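You operate a simulated robot arm through the tools that you are given. There is no shell and no other tool.

The job below is to be done with a simulated two-armed robot. You get a single attempt, and the scene is never put back.

## Task
Clamp the blue plate and sand its rust off.
Fine: block back, clamp lever off, then the plate goes in the green tray. What is to be rubbed or washed off counts as gone when no trace of it is left.

The check looks at the end state, three seconds after you hand in, the way a careful person would. Anything else that was tipped, shoved, dropped, spilled or broken makes it a failure.

## Robot
Two 6-joint arms with fingered hands on one trunk that stands fixed in place. Base frame: the origin is at the foot of the trunk, x ahead of it, y to its left, z up; the work surface is at about z = 0.82. Readings come in m, degrees, newtons and seconds.
The left shoulder is at [0.02, 0.157, 0.829], the right one opposite. With the tool pointing down near the work surface each hand reaches from about 0.32 to 0.84 m from the base axis, measured 20 degrees to its own side. Payload 4.1 kg a hand.
The tool frame of a hand sits at the grasp point between the pads (the TCP): z along the fingers, y along the line on which they close. The tips reach 0.033 m beyond it. The gripper opens to 0.112 m. The gripper's body begins 0.039 m behind the TCP. The gripper is a hand of 4 fingers: y runs from the thumb to the fingers, the wrist lies at [-0.016, -0.118, -0.2] in the tool frame.
Orientation is that of the tool frame in the base frame, as a unit quaternion [x, y, z, w]. With the fingers straight down and the wrist toward the robot, the tool's x, y and z point along [0, 1, 0], [1, 0, 0] and [0, 0, -1] of the base frame.

## Interface
- The arms move only by the tool arm_command. It takes "left_commands", "right_commands" or both (then of equal length, played together; a hand with none holds still); each is one flat list of numbers, 6 for each row, row after row: the shift along the tool's x, y, z in units of 300 mm (1.0 is 300 mm), then the turn, a rotation vector about the tool's x, y, z in units of 90 degrees (1.0 is 90 degrees). In form: [tx, ty, tz, ax, ay, az, tx, ty, tz, ax, ay, az, ...]. A call has 1 to 20 rows; each row is the pose to reach, as a shift and turn from the pose commanded when the call began, along the tool's axes at that moment. A call with a number of a shift or a turn outside -1 to 1 is refused whole. Rows are played at 5 a second. More than 0.05 m and 8.6 degrees between two rows, and nothing of the call is played. Where a pose cannot be reached the arm comes as near as it can. A force on the tool above 50 N (or 10 N above the force at the start of the call, whichever is more), or a blocked arm, ends the call early, and 0.2 s more pass. In this call time passes only in rows, and 0.2 s behind the last. The reply holds the time, the measured pose of the TCP, the force on the tool along the base axes, the opening and the grip force, in the units named above and with some noise, with the torque about the TCP (base axes, N m) and any sound that the robot's microphone picked up.
- Cameras (640 x 400 px; columns grow to the right, rows downward): "scene" is now at [0.0608, -0.0073, 1.4654]; the picture's right is [-0.07, -1.00, 0.00], its down [-0.52, 0.03, -0.85] and it looks along [0.85, -0.06, -0.52] (base axes); focal length 331 px, centre (320, 200). "left" rides on the left gripper at [-0.066, -0.089, -0.13] in its tool frame; the picture's right is [-0.79, -0.29, 0.54], its down [0.55, -0.71, 0.44] and it looks along [0.26, 0.64, 0.72] (tool axes); focal length 247 px, centre (320, 200). "right" rides on the right gripper at [0.066, -0.089, -0.13] in its tool frame; the picture's right is [-0.79, 0.29, -0.54], its down [-0.55, -0.71, 0.44] and it looks along [-0.26, 0.64, 0.72] (tool axes); focal length 247 px, centre (320, 200). There is no depth. A picture from a camera that has moved, and an enlarged one, comes with that camera's place and axes in the base frame and with its lens.
- grab_frame(camera): a new picture of that camera. The clock stands still meanwhile.
- finger_targets(index, middle, ring, thumb_bend, thumb_turn, hand): sets how far each is bent, from 0 (flat) to 1 (curled in); at 0.3 the hand is open as for a grip, at 0.7 the pads meet at the TCP. One left out holds its place. A second passes; each finger stops where it meets its share of the squeeze, and holds until it gets a number again. It is the only way to open and close the hand. It gives what a move gives, with no picture; readings hold the bend of each and the force on the fingers (four entries, about 0 where the hand has none), thumb and palm. thumb_turn goes from beside the hand (0) to across from the fingers (1), as for a grip.
- pan_tilt(pan, tilt): turns the head with the scene camera to pan (to the left, within 86 degrees either way) and tilt (down, from -29 to 69), counted from straight ahead of the robot. It gives what a move gives.
- zoom(camera, box): a new picture of the part [left, top, right, bottom] of that camera's present view, enlarged. The clock stands still meanwhile.
- sign_off(): hands the job in; it is judged then, once.

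Nothing tells you positions but the pictures and the camera data. Unless the task says otherwise, let go and move clear before handing in.

The tools are called after "Call:" as a command line: name --argument value ..., lists and objects as JSON in quotes. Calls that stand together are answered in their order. arm_command: Moves the arms, as the interface text tells. Its arguments: {"type":"object","properties":{"left_commands":{"type":"array","items":{"type":"number"}},"right_commands":{"type":"array","items":{"type":"number"}}},"required":[]} The other tools are called the same way: finger_targets (index, middle, ring, thumb_bend, thumb_turn, hand) moves the fingers one by one; pan_tilt (pan, tilt) turns the head that bears the scene camera; grab_frame (camera) takes a picture; zoom (camera, box) takes an enlarged picture of a part of a camera's view; sign_off () hands the job in.

At the start:

```text
time_s: 0.0
left_position: [0.4189, 0.1994, 1.172]
left_ee_rot: [0.708, 0.707, 0.0, 0.0]
left_force: [0.0, -0.1, -0.8]
left_wrist_torque: [-0.01, 0.03, 0.09]
left_gripper_width: 0.1117
left_gripper_force: 0.0
left_shape: jaw
left_bend: [0.3, 0.3, 0.3, 0.3, 0.98]
left_finger forces: [0.0, 0.0, 0.0, 0.0, 0.0, 0.0]
right_position: [0.4787, -0.2085, 1.198]
right_ee_rot: [0.707, 0.707, 0.0, 0.0]
right_force: [0.3, -0.3, -0.7]
right_wrist_torque: [-0.01, -0.02, 0.0]
right_gripper_width: 0.1115
right_gripper_force: 0.2
right_shape: jaw
right_bend: [0.3, 0.3, 0.3, 0.3, 0.98]
right_finger forces: [0.0, 0.0, 0.0, 0.0, 0.1, 0.0]
head pan, tilt: [-3.8, 31.5]
```

scene: 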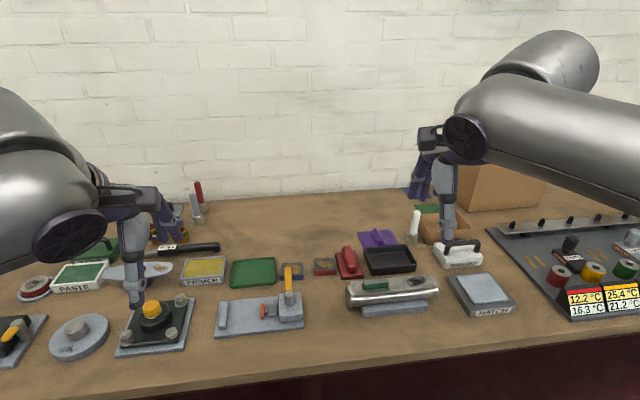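
right: 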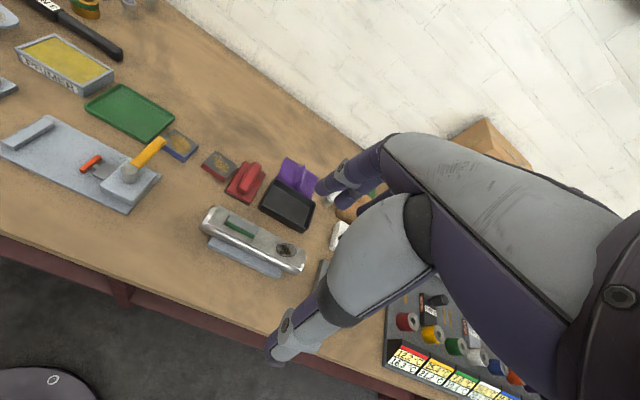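
left: 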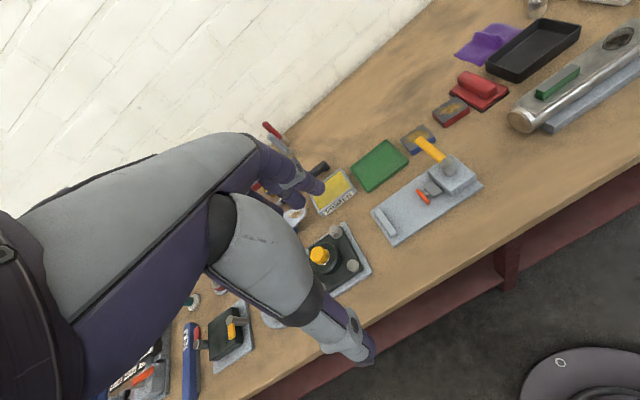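

I see a bench with a toggle clamp station near the middle, a green tray behind it, small rusted plates (blue and red) beside the tray, and a red block with a handle, which is probably the sanding block. I'll zoom in for detail before moving anything.

Call:
zoom --camera "scene" --box '[200, 220, 360, 350]'

Call:
zoom --camera "scene" --box '[260, 220, 420, 320]'

Call:
zoom --camera "left" --box '[340, 60, 520, 260]'

Call:
zoom --camera "right" --box '[60, 80, 320, 280]'

```text
3.08 times, centred on (280, 285) of scene
camera zoom: at [0.0608, -0.0073, 1.4654], right [-0.07, -1.0, 0.0], down [-0.52, 0.03, -0.85], along [0.85, -0.06, -0.52], focal length 1017 px, centre (443, -62)
```

zoom: 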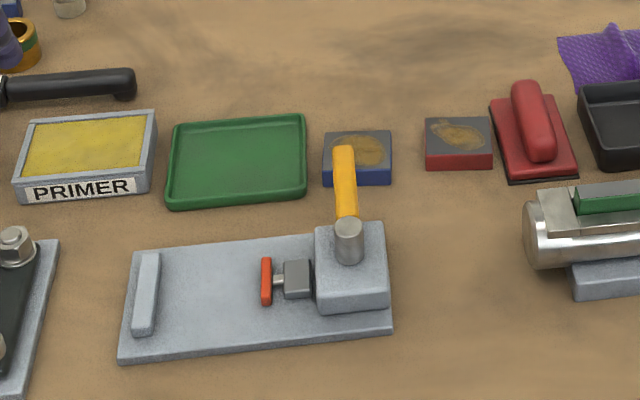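

```text
4.00 times, centred on (340, 270) of scene
camera zoom: at [0.0608, -0.0073, 1.4654], right [-0.07, -1.0, 0.0], down [-0.52, 0.03, -0.85], along [0.85, -0.06, -0.52], focal length 1322 px, centre (240, -80)
```

zoom: 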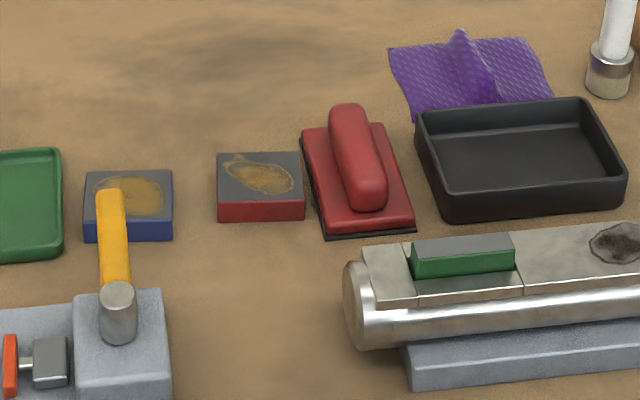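

```text
2.00 times, centred on (430, 160) of left
camera zoom: at [0.3287, 0.1327, 1.3027], right [-0.29, -0.79, -0.54], down [-0.71, 0.55, -0.44], along [0.64, 0.26, -0.72], focal length 494 px, centre (100, 280)
```

zoom: 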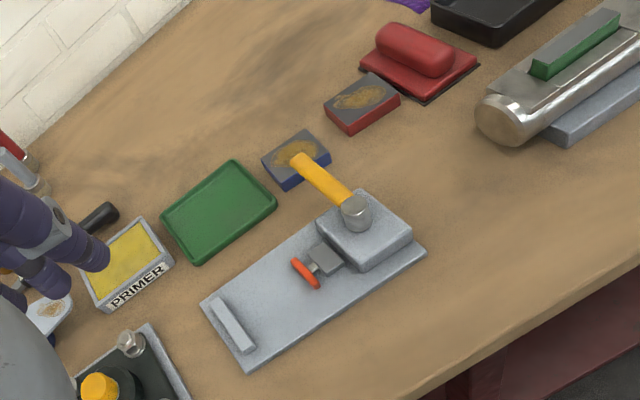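

```text
2.00 times, centred on (190, 180) of right
camera zoom: at [0.3894, -0.1437, 1.3288], right [0.29, -0.79, 0.54], down [-0.71, -0.55, -0.44], along [0.64, -0.26, -0.72], focal length 494 px, centre (580, 240)
```

zoom: 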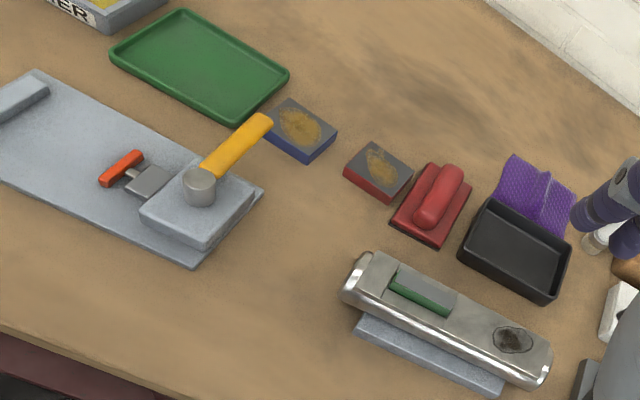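

The clamp has a fixed stop on its left, an orange pad on a plunger, and a yellow lever on a post. I'll take tighter zooms to see the mechanism, the plates and the block clearly.

Call:
zoom --camera "scene" --box '[210, 255, 310, 340]'

Call:
zoom --camera "scene" --box '[225, 245, 365, 300]'

Call:
zoom --camera "left" --box '[365, 120, 490, 250]'

Call:
zoom --camera "right" --box '[60, 110, 200, 220]'

Call:
zoom --camera "right" --box '[190, 110, 330, 240]'

```text
4.71 times, centred on (260, 298) of scene
camera zoom: at [0.0608, -0.0073, 1.4654], right [-0.07, -1.0, 0.0], down [-0.52, 0.03, -0.85], along [0.85, -0.06, -0.52], focal length 1556 px, centre (602, -259)
```

zoom: 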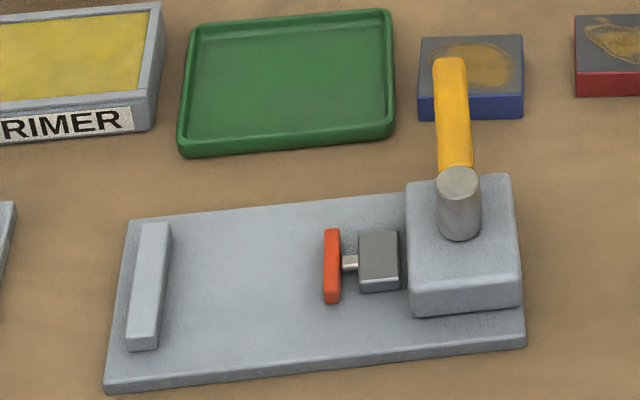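

```text
4.57 times, centred on (295, 272) of scene
camera zoom: at [0.0608, -0.0073, 1.4654], right [-0.07, -1.0, 0.0], down [-0.52, 0.03, -0.85], along [0.85, -0.06, -0.52], focal length 1511 px, centre (434, -131)
```

zoom: 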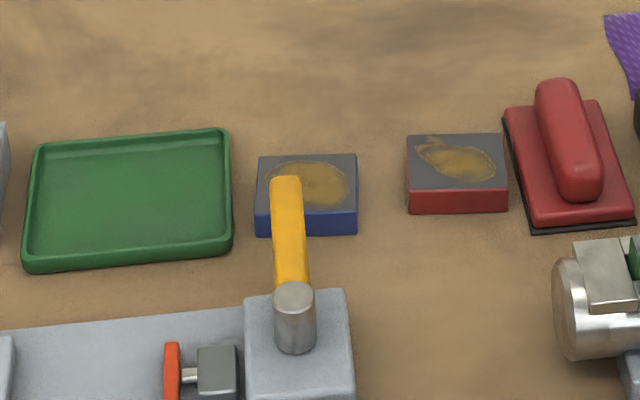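

```text
3.08 times, centred on (428, 185) of left
camera zoom: at [0.3287, 0.1327, 1.3027], right [-0.29, -0.79, -0.54], down [-0.71, 0.55, -0.44], along [0.64, 0.26, -0.72], focal length 760 px, centre (-11, 246)
```

zoom: 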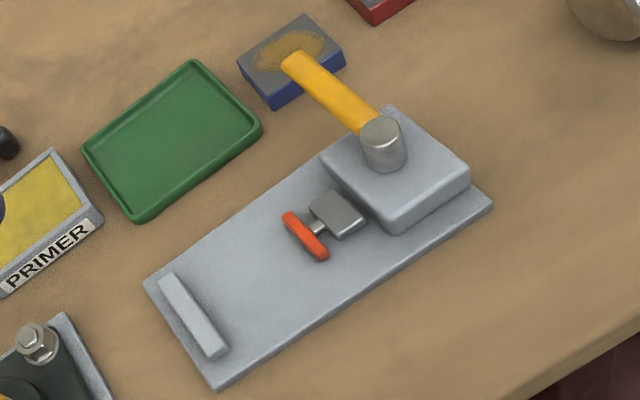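

```text
3.64 times, centred on (130, 165) of right
camera zoom: at [0.3894, -0.1437, 1.3288], right [0.29, -0.79, 0.54], down [-0.71, -0.55, -0.44], along [0.64, -0.26, -0.72], focal length 898 px, centre (1011, 327)
```

zoom: 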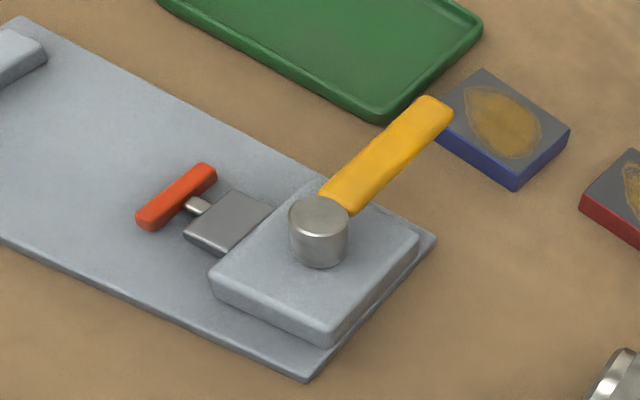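

```text
3.08 times, centred on (260, 175) of right
camera zoom: at [0.3894, -0.1437, 1.3288], right [0.29, -0.79, 0.54], down [-0.71, -0.55, -0.44], along [0.64, -0.26, -0.72], focal length 760 px, centre (505, 277)
```

zoom: 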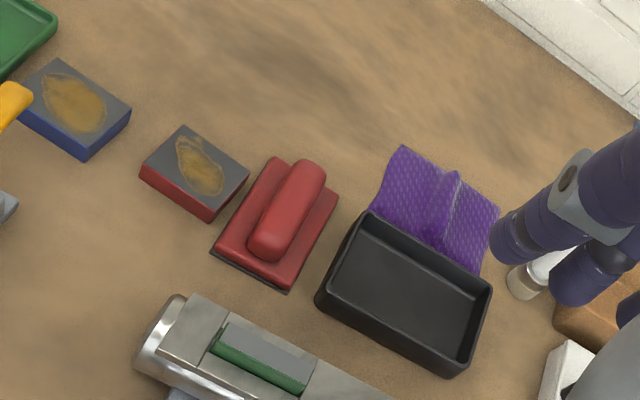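

The layout is now clear. The blue plate is at about [0.733, 0.024], the clamp centre at about [0.59, 0.10], and the lever post at about [0.596, 0.028] with the lever pointing ahead at z≈0.88. The sanding block is at about [0.75, -0.135]. I'll bring the left hand above the plate for a closer look.

Call:
arm_command --left_commands '[-0.0643, 0.0803, 0.0573, 0, 0, 0, -0.1286, 0.1606, 0.1146, 0, 0, 0, -0.1929, 0.2409, 0.1719, 0, 0, 0, -0.2572, 0.3212, 0.2292, 0, 0, 0, -0.3215, 0.4015, 0.2865, 0, 0, 0, -0.3858, 0.4818, 0.3438, 0, 0, 0, -0.4501, 0.5621, 0.4011, 0, 0, 0, -0.5144, 0.6424, 0.4584, 0, 0, 0, -0.5787, 0.7227, 0.5157, 0, 0, 0, -0.643, 0.803, 0.573, 0, 0, 0]'

Call:
grab_frame --camera "left"

Call:
grab_frame --camera "scene"

```text
time_s: 2.2
left_position: [0.6587, 0.0059, 0.9984]
left_ee_rot: [0.707, 0.707, 0.0, 0.0]
left_force: [-0.4, 0.0, 0.7]
left_wrist_torque: [-0.04, 0.01, 0.02]
left_gripper_width: 0.1116
left_gripper_force: 0.0
left_shape: jaw
left_bend: [0.3, 0.3, 0.3, 0.3, 0.98]
left_finger forces: [0.1, 0.0, 0.0, 0.1, 0.1, 0.0]
right_position: [0.479, -0.2086, 1.1994]
right_ee_rot: [0.707, 0.707, 0.0, 0.0]
right_force: [0.3, 0.9, -0.5]
right_wrist_torque: [-0.02, -0.02, -0.02]
right_gripper_width: 0.1117
right_gripper_force: 0.0
right_shape: jaw
right_bend: [0.3, 0.3, 0.3, 0.3, 0.98]
right_finger forces: [0.0, 0.0, 0.0, 0.0, 0.0, 0.1]
head pan, tilt: [-3.8, 31.5]
```

```text
taken
camera left: at [0.5689, -0.0603, 1.1281], right [-0.29, -0.79, -0.54], down [-0.71, 0.55, -0.44], along [0.64, 0.26, -0.72], focal length 247 px, centre (320, 200)
```

left: 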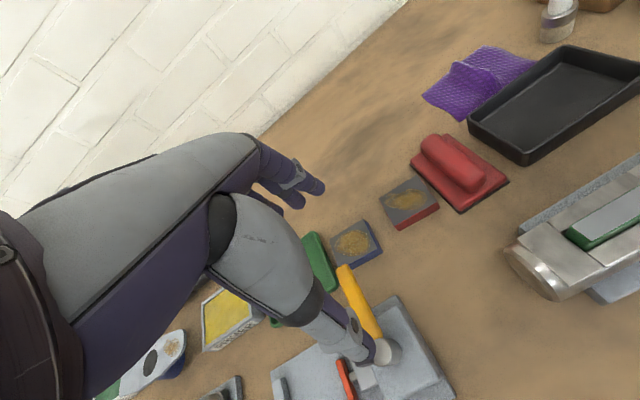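

```text
taken
```

scene: 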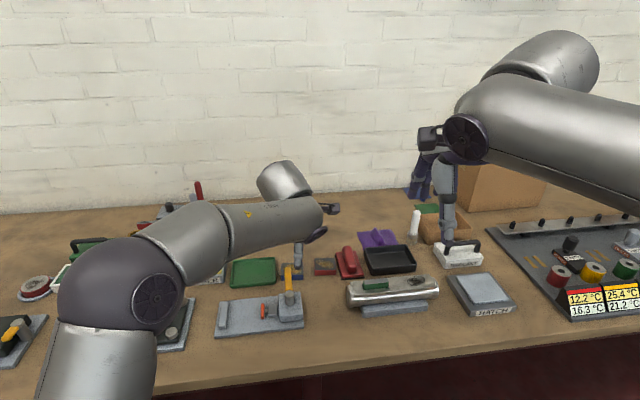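

The left hand is above and a bit behind the plate. I'll zoom in to see how the thumb and fingers sit relative to the lever and the plate.

Call:
zoom --camera "left" --box '[240, 140, 460, 400]'

Call:
zoom --camera "scene" --box '[230, 150, 390, 340]'

Call:
zoom --camera "right" --box '[0, 20, 320, 280]'

```text
1.54 times, centred on (350, 270) of left
camera zoom: at [0.5689, -0.0603, 1.1281], right [-0.29, -0.79, -0.54], down [-0.71, 0.55, -0.44], along [0.64, 0.26, -0.72], focal length 380 px, centre (274, 92)
```

zoom: 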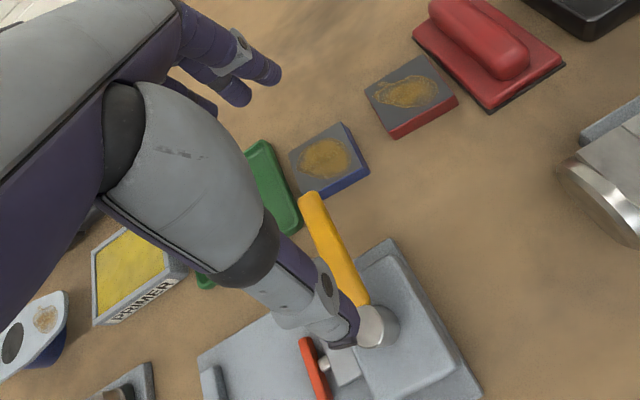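

```text
2.11 times, centred on (310, 245) of scene
camera zoom: at [0.0604, -0.007, 1.4655], right [-0.07, -1.0, 0.0], down [-0.52, 0.03, -0.85], along [0.85, -0.06, -0.52], focal length 696 px, centre (341, 105)
```

zoom: 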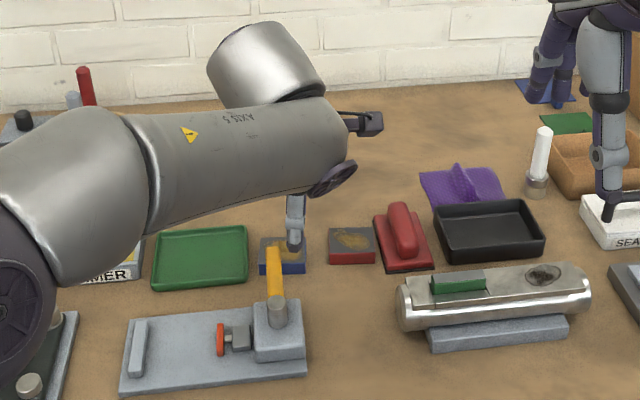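

```text
1.54 times, centred on (160, 150) of right
camera zoom: at [0.389, -0.1434, 1.3289], right [0.29, -0.79, 0.54], down [-0.71, -0.55, -0.44], along [0.64, -0.26, -0.72], focal length 380 px, centre (566, 277)
```

zoom: 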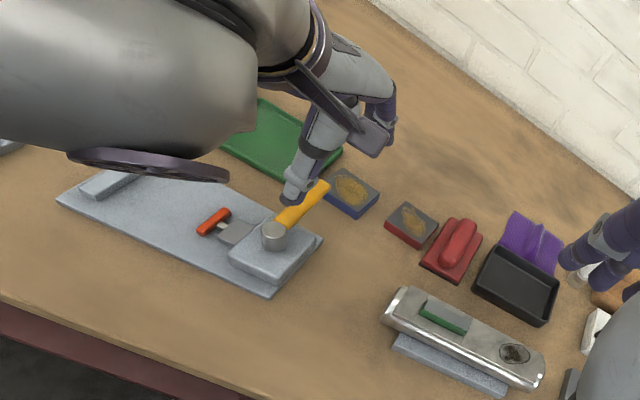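

The thumb lines up near y≈0.006, just right of the lever. I'll zoom in on the hand from the other cameras to work out the finger spacing.

Call:
zoom --camera "right" --box '[100, 30, 270, 180]'

Call:
zoom --camera "scene" --box '[260, 190, 350, 300]'

Call:
zoom --camera "left" --box '[220, 130, 360, 230]'

```text
2.67 times, centred on (185, 105) of right
camera zoom: at [0.389, -0.1434, 1.3289], right [0.29, -0.79, 0.54], down [-0.71, -0.55, -0.44], along [0.64, -0.26, -0.72], focal length 659 px, centre (680, 453)
```

zoom: 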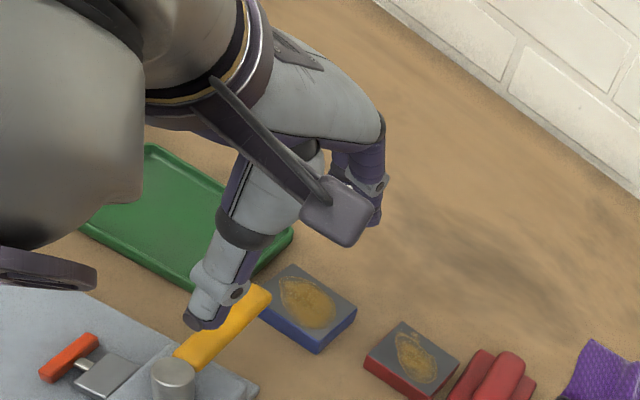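

```text
3.64 times, centred on (305, 245) of scene
camera zoom: at [0.0604, -0.007, 1.4655], right [-0.07, -1.0, 0.0], down [-0.52, 0.03, -0.85], along [0.85, -0.06, -0.52], focal length 1202 px, centre (374, 36)
```

zoom: 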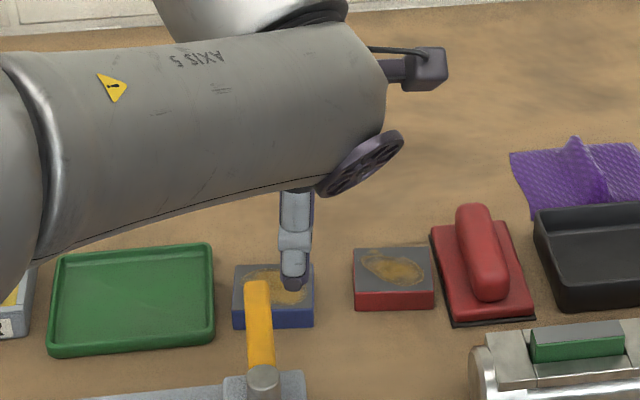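

```text
4.00 times, centred on (290, 180) of left
camera zoom: at [0.5689, -0.0603, 1.1281], right [-0.29, -0.79, -0.54], down [-0.71, 0.55, -0.44], along [0.64, 0.26, -0.72], focal length 988 px, centre (440, 280)
```

zoom: 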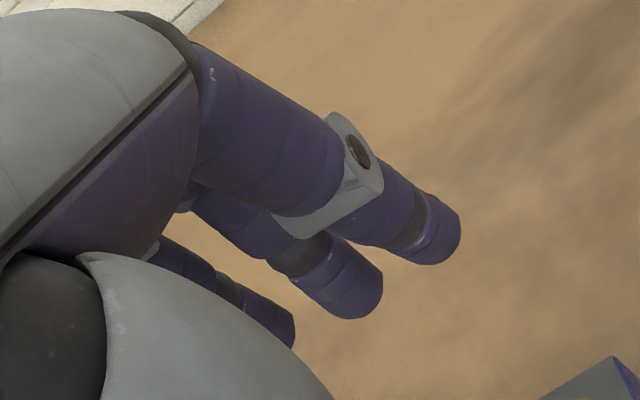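

The three fingers are about 20 mm apart and the thumb sits opposite the middle one. To know how deep the tips reach at the plate's width, I'll part-close the left hand in free air and look at it.

Call:
finger_targets --hand "left" --index 0.48 --middle 0.48 --ring 0.48 --thumb_bend 0.48 --thumb_turn 1.0

Call:
zoom --camera "left" --box '[240, 140, 460, 400]'

Call:
zoom --camera "right" --box '[100, 30, 270, 180]'

Call:
zoom --camera "left" --box '[220, 130, 360, 230]'

```text
time_s: 3.2
left_position: [0.6591, 0.0059, 0.9976]
left_ee_rot: [0.708, 0.707, 0.0, 0.0]
left_force: [-0.4, 0.2, -0.2]
left_wrist_torque: [0.01, 0.01, -0.03]
left_gripper_width: 0.0638
left_gripper_force: 0.1
left_shape: fingers
left_bend: [0.48, 0.48, 0.48, 0.48, 1.0]
left_finger forces: [0.0, 0.0, 0.1, 0.0, 0.0, 0.0]
right_position: [0.4789, -0.2104, 1.198]
right_ee_rot: [0.707, 0.707, 0.0, 0.0]
right_force: [0.2, 0.2, -0.3]
right_wrist_torque: [-0.04, 0.03, -0.01]
right_gripper_width: 0.1115
right_gripper_force: 0.1
right_shape: jaw
right_bend: [0.3, 0.3, 0.3, 0.3, 0.98]
right_finger forces: [0.0, 0.0, 0.0, 0.0, 0.0, 0.0]
head pan, tilt: [-3.8, 31.5]
```

```text
1.54 times, centred on (350, 270) of left
camera zoom: at [0.569, -0.0604, 1.1282], right [-0.29, -0.79, -0.54], down [-0.71, 0.55, -0.44], along [0.64, 0.26, -0.72], focal length 380 px, centre (274, 92)
```

zoom: 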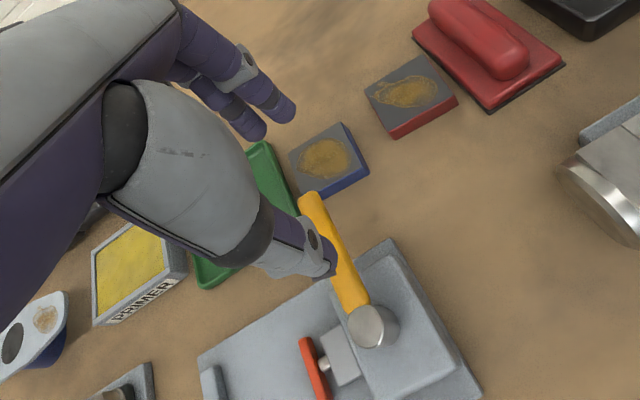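

```text
2.67 times, centred on (185, 105) of right
camera zoom: at [0.3894, -0.1437, 1.3288], right [0.29, -0.79, 0.54], down [-0.71, -0.55, -0.44], along [0.64, -0.26, -0.72], focal length 659 px, centre (680, 453)
```

zoom: 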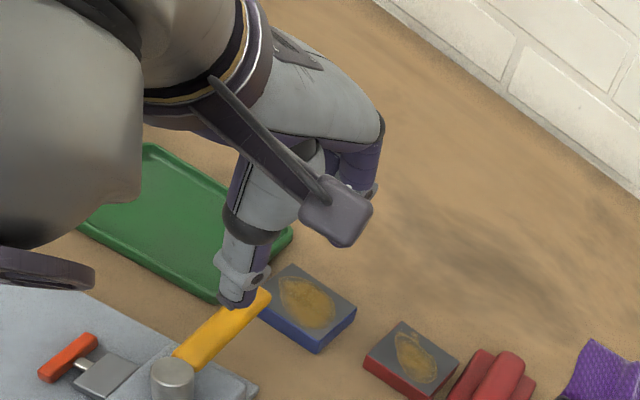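

```text
4.00 times, centred on (290, 180) of left
camera zoom: at [0.569, -0.0604, 1.1282], right [-0.29, -0.79, -0.54], down [-0.71, 0.55, -0.44], along [0.64, 0.26, -0.72], focal length 988 px, centre (440, 280)
```

zoom: 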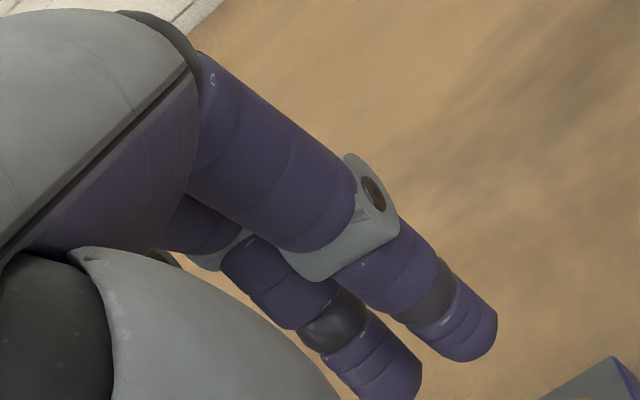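

At a bend of 0.48 the opening is 0.064 m and the tips reach about 0.033 m below the grasp point. I'll set a slightly wider opening and go above the plate, offset to the right so the thumb passes beside the lever.

Call:
finger_targets --hand "left" --index 0.4 --middle 0.4 --ring 0.4 --thumb_bend 0.4 --thumb_turn 1.0

Call:
arm_command --left_commands '[-0.0025, 0.061, 0.06, 0, 0, 0, -0.005, 0.122, 0.12, 0, 0, 0, -0.0075, 0.184, 0.19, 0, 0, 0, -0.01, 0.245, 0.2587, 0, 0, 0]'

Call:
zoom --camera "scene" --box '[250, 200, 350, 320]'

Call:
zoom --camera "left" --box '[220, 130, 460, 400]'

Call:
zoom --camera "right" --box '[100, 50, 270, 200]'

```text
time_s: 4.2
left_position: [0.6589, 0.0059, 0.9987]
left_ee_rot: [0.707, 0.707, 0.0, 0.0]
left_force: [0.2, -0.2, -0.4]
left_wrist_torque: [0.0, 0.01, 0.0]
left_gripper_width: 0.0848
left_gripper_force: 0.1
left_shape: fingers
left_bend: [0.4, 0.4, 0.4, 0.4, 0.99]
left_finger forces: [0.0, 0.0, 0.0, 0.1, 0.0, 0.0]
right_position: [0.479, -0.2094, 1.1996]
right_ee_rot: [0.707, 0.707, 0.0, 0.0]
right_force: [0.3, -0.6, -0.8]
right_wrist_torque: [0.03, -0.01, -0.01]
right_gripper_width: 0.1113
right_gripper_force: 0.0
right_shape: jaw
right_bend: [0.3, 0.3, 0.3, 0.3, 0.98]
right_finger forces: [0.1, 0.0, 0.0, 0.0, 0.0, 0.0]
head pan, tilt: [-3.8, 31.5]
```

```text
time_s: 5.2
left_position: [0.7347, 0.0051, 0.9257]
left_ee_rot: [0.707, 0.707, 0.0, 0.0]
left_force: [-0.2, -0.8, -1.0]
left_wrist_torque: [-0.04, -0.01, 0.02]
left_gripper_width: 0.085
left_gripper_force: 0.0
left_shape: fingers
left_bend: [0.4, 0.4, 0.4, 0.4, 0.99]
left_finger forces: [0.0, 0.1, 0.1, 0.1, 0.1, 0.0]
right_position: [0.4786, -0.2096, 1.1996]
right_ee_rot: [0.707, 0.707, 0.0, 0.001]
right_force: [-0.3, -0.1, 0.3]
right_wrist_torque: [-0.06, -0.02, 0.0]
right_gripper_width: 0.1115
right_gripper_force: 0.1
right_shape: jaw
right_bend: [0.3, 0.3, 0.3, 0.3, 0.98]
right_finger forces: [0.0, 0.1, 0.1, 0.1, 0.0, 0.1]
head pan, tilt: [-3.8, 31.5]
```

```text
3.33 times, centred on (300, 260) of scene
camera zoom: at [0.0604, -0.0072, 1.4655], right [-0.07, -1.0, 0.0], down [-0.52, 0.03, -0.85], along [0.85, -0.06, -0.52], focal length 1102 px, centre (387, 0)
```

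zoom: 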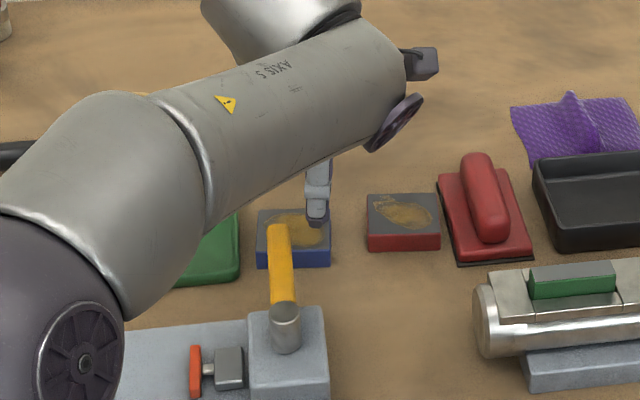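

```text
1.48 times, centred on (340, 265) of left
camera zoom: at [0.6437, -0.062, 1.0536], right [-0.29, -0.79, -0.54], down [-0.71, 0.55, -0.44], along [0.64, 0.26, -0.72], focal length 366 px, centre (290, 104)
```

zoom: 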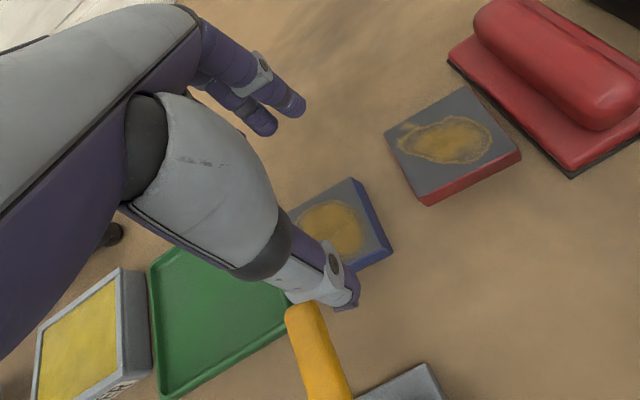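

```text
2.67 times, centred on (185, 125) of right
camera zoom: at [0.3891, -0.1437, 1.3289], right [0.29, -0.79, 0.54], down [-0.71, -0.55, -0.44], along [0.64, -0.26, -0.72], focal length 659 px, centre (680, 400)
```

zoom: 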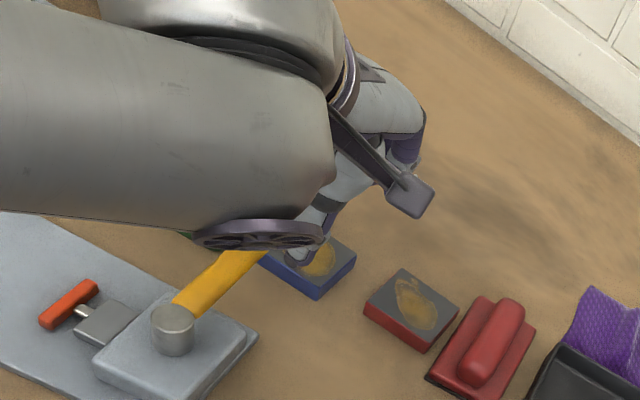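

The thumb is now beside the lever, with its edge about 8 mm clear, and the fingers are beyond the plate. I'll lower slowly to near grasp height and check.

Call:
arm_command --left_commands '[-0.002, -0.004, 0.07, 0, 0, 0, -0.003, -0.007, 0.14, 0, 0, 0, -0.003, -0.007, 0.2, 0, 0, 0]'

Call:
zoom --camera "scene" --box '[260, 220, 340, 310]'

Call:
zoom --camera "left" --box '[220, 130, 460, 400]'

```text
time_s: 6.0
left_position: [0.7321, 0.0023, 0.8635]
left_ee_rot: [0.707, 0.707, 0.0, 0.001]
left_force: [0.6, 0.3, 0.1]
left_wrist_torque: [-0.04, 0.02, 0.01]
left_gripper_width: 0.0852
left_gripper_force: 0.0
left_shape: fingers
left_bend: [0.4, 0.4, 0.4, 0.4, 0.99]
left_finger forces: [0.0, 0.1, 0.1, 0.1, 0.0, 0.0]
right_position: [0.4797, -0.2086, 1.1984]
right_ee_rot: [0.707, 0.707, 0.0, 0.0]
right_force: [-0.2, 0.0, 0.2]
right_wrist_torque: [0.03, -0.01, 0.01]
right_gripper_width: 0.1117
right_gripper_force: 0.2
right_shape: jaw
right_bend: [0.3, 0.3, 0.3, 0.3, 0.98]
right_finger forces: [0.0, 0.1, 0.0, 0.0, 0.0, 0.0]
head pan, tilt: [-3.8, 31.5]
```

```text
4.44 times, centred on (300, 265) of scene
camera zoom: at [0.0607, -0.0073, 1.4655], right [-0.07, -1.0, 0.0], down [-0.52, 0.03, -0.85], along [0.85, -0.06, -0.52], focal length 1469 px, centre (409, -89)
```

zoom: 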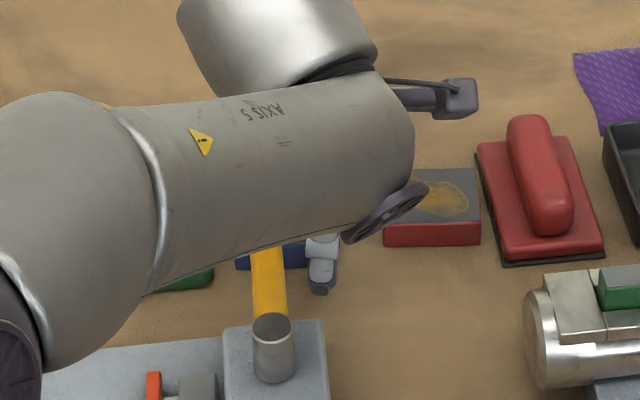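

```text
1.48 times, centred on (340, 265) of left
camera zoom: at [0.6412, -0.0635, 0.9935], right [-0.29, -0.79, -0.54], down [-0.71, 0.55, -0.44], along [0.64, 0.26, -0.72], focal length 366 px, centre (290, 104)
```

zoom: 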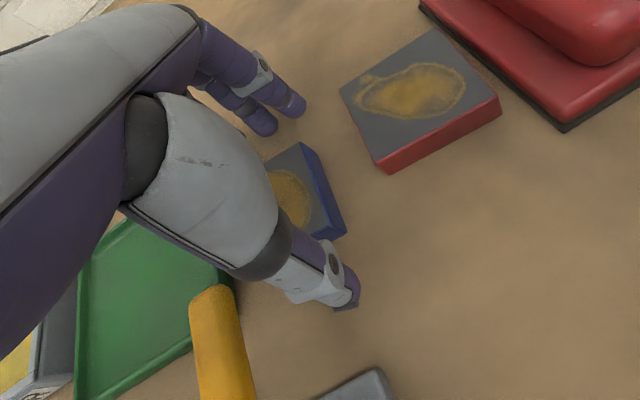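

The plate edge agrees with my estimate: x 0.706–0.754, right edge at y≈-0.005. I'll shift 3 mm left, go down to grasp height, and close on the plate.

Call:
arm_command --left_commands '[0.006, -0.0015, 0.011, 0, 0, 0, 0.012, -0.003, 0.022, 0, 0, 0]'

Call:
finger_targets --hand "left" --index 0.6 --middle 0.6 --ring 0.6 --thumb_bend 0.6 --thumb_turn 1.0

Call:
zoom --camera "left" --box '[220, 130, 460, 400]'

Call:
zoom --camera "scene" --box '[260, 220, 340, 310]'

```text
time_s: 6.6
left_position: [0.7309, 0.006, 0.857]
left_ee_rot: [0.708, 0.706, -0.001, 0.001]
left_force: [-0.1, -0.4, 0.4]
left_wrist_torque: [-0.01, -0.01, 0.0]
left_gripper_width: 0.0848
left_gripper_force: 0.0
left_shape: fingers
left_bend: [0.4, 0.4, 0.4, 0.4, 0.99]
left_finger forces: [0.0, 0.0, 0.0, 0.0, 0.0, 0.1]
right_position: [0.4793, -0.2099, 1.199]
right_ee_rot: [0.707, 0.707, 0.0, 0.0]
right_force: [-0.4, -0.1, 0.4]
right_wrist_torque: [0.0, 0.05, 0.05]
right_gripper_width: 0.1116
right_gripper_force: 0.0
right_shape: jaw
right_bend: [0.3, 0.3, 0.3, 0.3, 0.98]
right_finger forces: [0.0, 0.0, 0.0, 0.0, 0.1, 0.0]
head pan, tilt: [-3.8, 31.5]
```

```text
time_s: 7.6
left_position: [0.7303, 0.0065, 0.8585]
left_ee_rot: [0.708, 0.706, 0.001, 0.001]
left_force: [3.5, 0.8, 4.6]
left_wrist_torque: [0.07, -0.27, -0.03]
left_gripper_width: 0.0476
left_gripper_force: 11.9
left_shape: fingers
left_bend: [0.55, 0.56, 0.56, 0.53, 1.0]
left_finger forces: [3.6, 8.7, 3.4, 0.0, 8.2, 0.0]
right_position: [0.4797, -0.2101, 1.1989]
right_ee_rot: [0.707, 0.707, 0.001, -0.001]
right_force: [-0.5, 0.3, -0.8]
right_wrist_torque: [0.02, -0.01, -0.01]
right_gripper_width: 0.1118
right_gripper_force: 0.0
right_shape: jaw
right_bend: [0.3, 0.3, 0.3, 0.3, 0.98]
right_finger forces: [0.1, 0.1, 0.0, 0.0, 0.0, 0.1]
head pan, tilt: [-3.8, 31.5]
```

```text
1.48 times, centred on (340, 265) of left
camera zoom: at [0.6401, -0.0596, 0.9879], right [-0.29, -0.79, -0.54], down [-0.71, 0.55, -0.44], along [0.64, 0.26, -0.72], focal length 366 px, centre (290, 104)
```

zoom: 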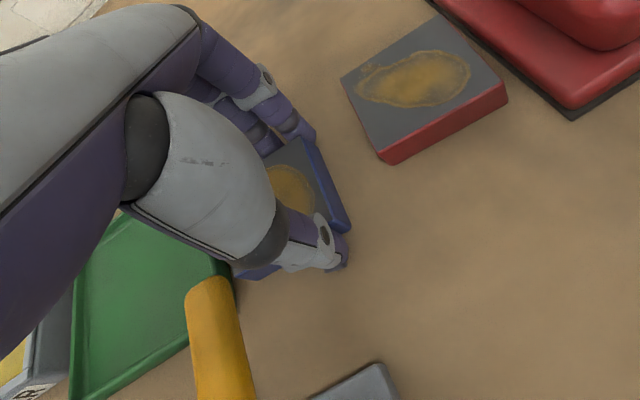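

```text
4.44 times, centred on (300, 265) of scene
camera zoom: at [0.0608, -0.0073, 1.4655], right [-0.07, -1.0, 0.0], down [-0.52, 0.03, -0.85], along [0.85, -0.06, -0.52], focal length 1469 px, centre (409, -89)
```

zoom: 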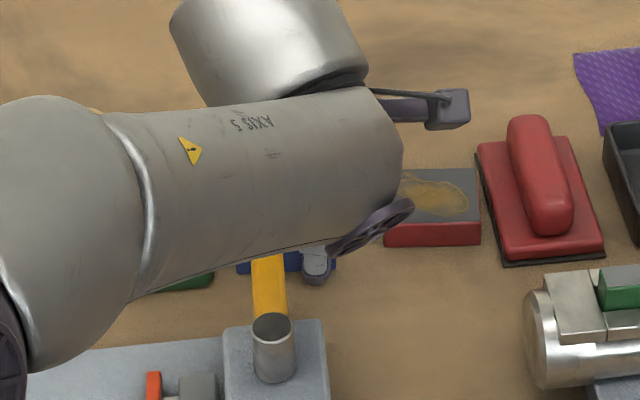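

The fingers hold the plate with about 12 N. I'll lift it straight up a little, with a slight shift away from the lever, and check how it hangs.

Call:
arm_command --left_commands '[0, 0.01, -0.04, 0, 0, 0, 0, 0.02, -0.09, 0, 0, 0, 0, 0.03, -0.16, 0, 0, 0, 0, 0.03, -0.25, 0, 0, 0]'

Call:
zoom --camera "left" --box '[220, 130, 460, 400]'

Call:
zoom --camera "scene" --box '[230, 180, 340, 310]'

Call:
zoom --camera "right" --box '[100, 50, 270, 200]'

```text
time_s: 8.6
left_position: [0.7411, 0.0046, 0.9327]
left_ee_rot: [0.708, 0.706, 0.0, -0.001]
left_force: [-0.4, -0.1, -5.3]
left_wrist_torque: [-0.06, -0.01, 0.02]
left_gripper_width: 0.0479
left_gripper_force: 9.1
left_shape: fingers
left_bend: [0.56, 0.57, 0.57, 0.53, 1.0]
left_finger forces: [3.8, 3.0, 2.4, 0.1, 9.0, 0.0]
right_position: [0.4799, -0.2098, 1.1979]
right_ee_rot: [0.707, 0.707, 0.0, 0.0]
right_force: [-1.3, 0.0, -0.1]
right_wrist_torque: [-0.01, -0.03, 0.0]
right_gripper_width: 0.1118
right_gripper_force: 0.1
right_shape: jaw
right_bend: [0.3, 0.3, 0.3, 0.3, 0.98]
right_finger forces: [0.1, 0.1, 0.1, 0.0, 0.0, 0.0]
head pan, tilt: [-3.8, 31.5]
```

```text
1.48 times, centred on (340, 265) of left
camera zoom: at [0.6512, -0.0623, 1.0613], right [-0.29, -0.79, -0.54], down [-0.71, 0.55, -0.43], along [0.64, 0.26, -0.72], focal length 366 px, centre (290, 104)
```

zoom: 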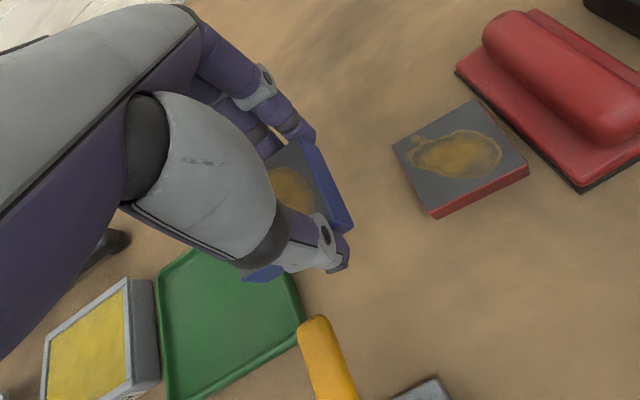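

```text
3.08 times, centred on (285, 245) of scene
camera zoom: at [0.0611, -0.0072, 1.4654], right [-0.07, -1.0, 0.0], down [-0.52, 0.03, -0.85], along [0.85, -0.06, -0.52], focal length 1017 px, centre (428, 62)
```

zoom: 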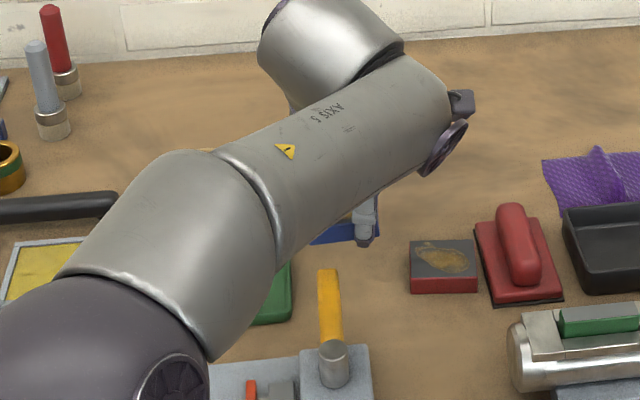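

```text
2.67 times, centred on (185, 125) of right
camera zoom: at [0.3896, -0.1437, 1.3288], right [0.29, -0.79, 0.54], down [-0.71, -0.55, -0.44], along [0.64, -0.26, -0.72], focal length 659 px, centre (680, 400)
```

zoom: 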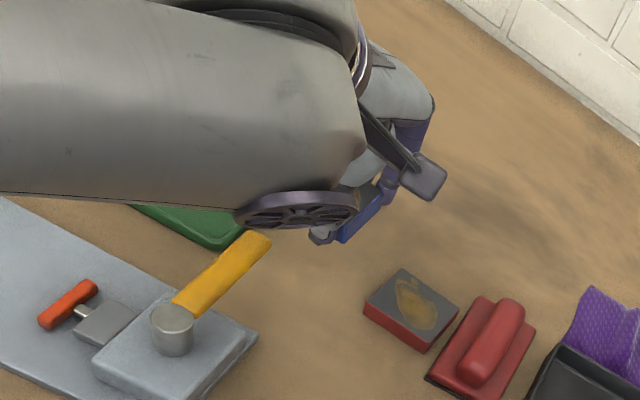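

The plate is held and lifted (about 5 N), with only a slight sag to the left. I'll firm up the squeeze before carrying it.

Call:
finger_targets --hand "left" --index 0.68 --middle 0.68 --ring 0.64 --thumb_bend 0.68

Call:
zoom --camera "left" --box '[240, 180, 400, 300]'

Call:
zoom --camera "scene" --box '[270, 230, 330, 290]'

```text
time_s: 9.6
left_position: [0.7408, 0.0035, 0.9321]
left_ee_rot: [0.707, 0.707, 0.001, 0.0]
left_force: [-1.2, -0.5, -4.8]
left_wrist_torque: [-0.09, -0.07, -0.04]
left_gripper_width: 0.0471
left_gripper_force: 16.9
left_shape: fingers
left_bend: [0.59, 0.62, 0.61, 0.52, 1.0]
left_finger forces: [7.3, 6.8, 2.6, 0.0, 16.9, 0.1]
right_position: [0.4795, -0.2102, 1.1985]
right_ee_rot: [0.707, 0.707, 0.0, 0.0]
right_force: [-0.8, 0.3, -0.2]
right_wrist_torque: [-0.03, -0.02, 0.0]
right_gripper_width: 0.1116
right_gripper_force: 0.0
right_shape: jaw
right_bend: [0.3, 0.3, 0.3, 0.3, 0.98]
right_finger forces: [0.0, 0.0, 0.1, 0.1, 0.1, 0.0]
head pan, tilt: [-3.8, 31.5]
```

```text
3.33 times, centred on (320, 240) of left
camera zoom: at [0.6512, -0.0623, 1.0616], right [-0.29, -0.79, -0.54], down [-0.71, 0.55, -0.44], along [0.64, 0.26, -0.72], focal length 823 px, centre (320, 67)
```

zoom: 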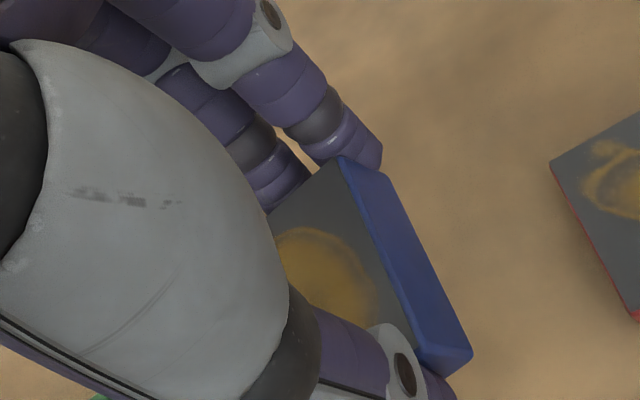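

```text
6.67 times, centred on (300, 260) of scene
camera zoom: at [0.0609, -0.0073, 1.4654], right [-0.07, -1.0, 0.0], down [-0.52, 0.03, -0.85], along [0.85, -0.06, -0.52], focal length 2204 px, centre (453, -200)
```

zoom: 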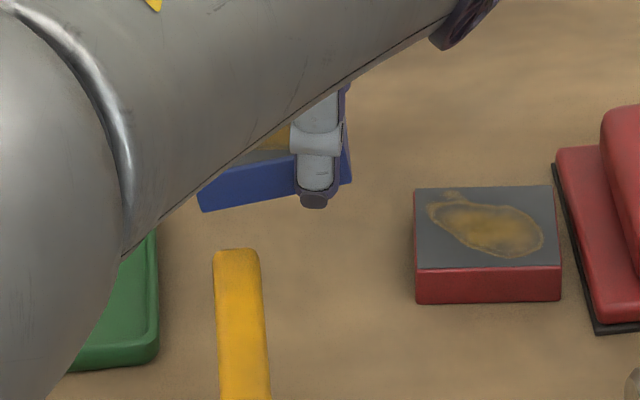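

The plate has tilted about 13° in the grip, left end low. I'll carry it over the lever toward the clamp, rolling the hand to level it and yawing about 5° to line it up with the clamp.

Call:
arm_command --left_commands '[0, 0, -0.1, 0, 0, 0, 0, 0, -0.19, 0, 0, 0, 0.0466, -0.06, -0.183, 0, 0.018, -0.0075, 0.0933, -0.12, -0.176, 0, 0.036, -0.015, 0.14, -0.18, -0.169, 0, 0.054, -0.0225, 0.1865, -0.24, -0.1615, 0, 0.072, -0.03, 0.233, -0.3, -0.154, 0, 0.09, -0.0375, 0.28, -0.36, -0.147, 0, 0.108, -0.045, 0.3264, -0.42, -0.14, 0, 0.126, -0.0525, 0.373, -0.48, -0.133, 0, 0.144, -0.06]'

Call:
grab_frame --camera "scene"

Call:
grab_frame --camera "left"

Call:
grab_frame --camera "right"

```text
time_s: 11.8
left_position: [0.5947, 0.1199, 0.9702]
left_ee_rot: [0.669, 0.734, 0.08, -0.08]
left_force: [-0.3, 0.4, -4.9]
left_wrist_torque: [-0.07, -0.03, 0.0]
left_gripper_width: 0.0469
left_gripper_force: 17.2
left_shape: fingers
left_bend: [0.59, 0.62, 0.61, 0.52, 1.0]
left_finger forces: [7.3, 6.6, 2.5, 0.0, 16.6, 0.0]
right_position: [0.4805, -0.2094, 1.1987]
right_ee_rot: [0.707, 0.707, 0.0, 0.0]
right_force: [0.8, -0.2, -0.2]
right_wrist_torque: [0.01, 0.0, -0.03]
right_gripper_width: 0.1116
right_gripper_force: 0.1
right_shape: jaw
right_bend: [0.3, 0.3, 0.3, 0.3, 0.98]
right_finger forces: [0.0, 0.1, 0.0, 0.1, 0.1, 0.0]
head pan, tilt: [-3.8, 31.5]
```

```text
taken
```

scene: 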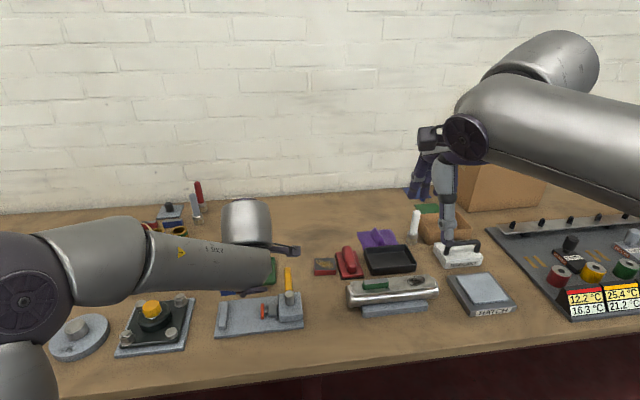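

```text
taken
camera left: at [0.5132, 0.0168, 1.081], right [-0.22, -0.67, -0.71], down [-0.76, 0.57, -0.31], along [0.61, 0.47, -0.64], focal length 247 px, centre (320, 200)
```

left: 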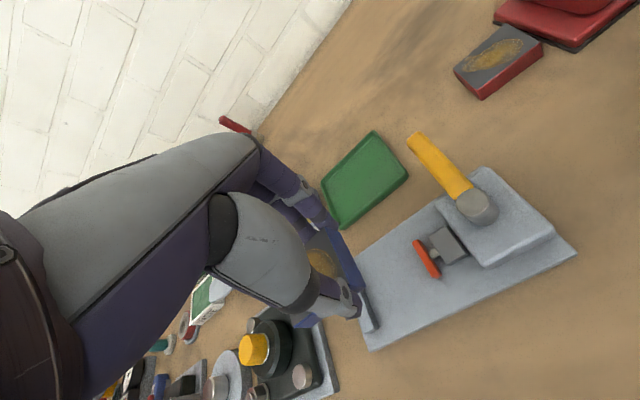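

```text
taken
camera right: at [0.3897, -0.1439, 1.3287], right [0.29, -0.79, 0.54], down [-0.71, -0.55, -0.44], along [0.64, -0.26, -0.72], focal length 247 px, centre (320, 200)
```

right: 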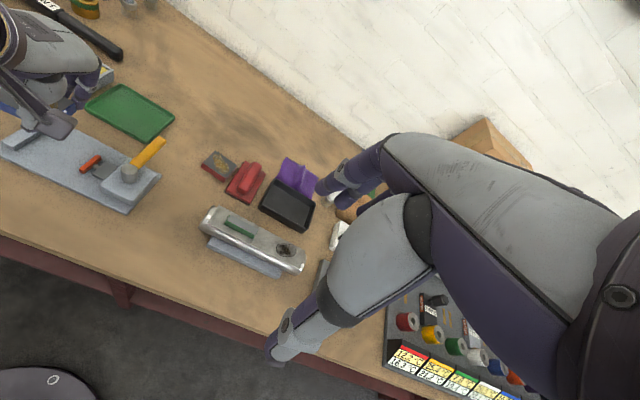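

The hand is over the clamp now. I'll zoom in to check that the plate is level and lined up.

Call:
zoom --camera "scene" --box '[205, 265, 315, 340]'

Call:
zoom --camera "left" --box '[280, 200, 440, 360]'

Call:
zoom --camera "right" --box '[0, 60, 180, 220]'

```text
5.33 times, centred on (260, 302) of scene
camera zoom: at [0.0611, -0.0074, 1.4654], right [-0.07, -1.0, 0.0], down [-0.52, 0.03, -0.85], along [0.85, -0.06, -0.52], focal length 1763 px, centre (640, -347)
```

zoom: 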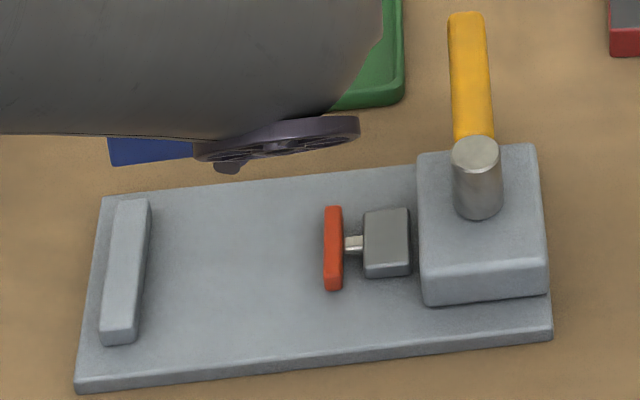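

```text
2.50 times, centred on (360, 280) of left
camera zoom: at [0.5132, 0.0168, 1.081], right [-0.22, -0.67, -0.71], down [-0.76, 0.57, -0.31], along [0.61, 0.47, -0.64], focal length 617 px, centre (220, 0)
```

zoom: 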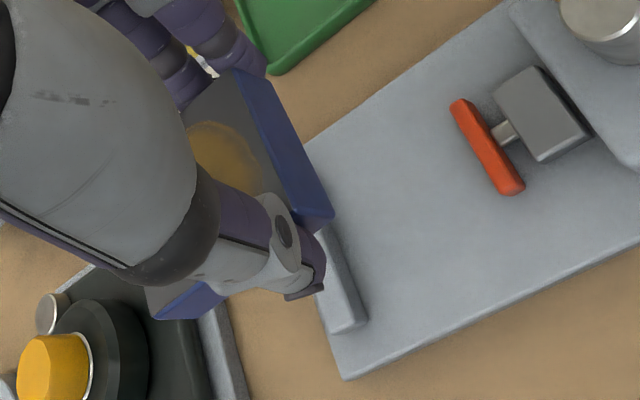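

```text
2.50 times, centred on (90, 140) of right
camera zoom: at [0.3897, -0.1439, 1.3287], right [0.29, -0.79, 0.54], down [-0.71, -0.55, -0.44], along [0.64, -0.26, -0.72], focal length 617 px, centre (895, 350)
```

zoom: 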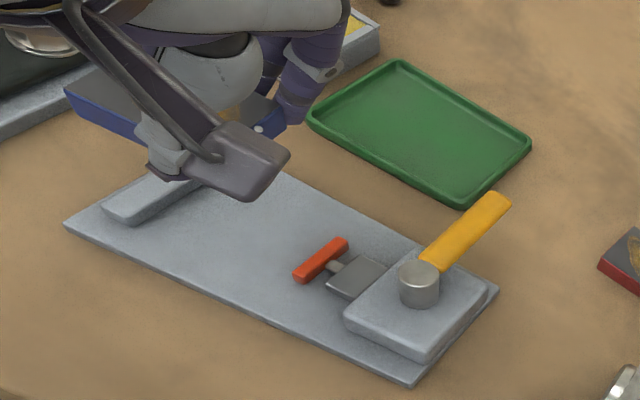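

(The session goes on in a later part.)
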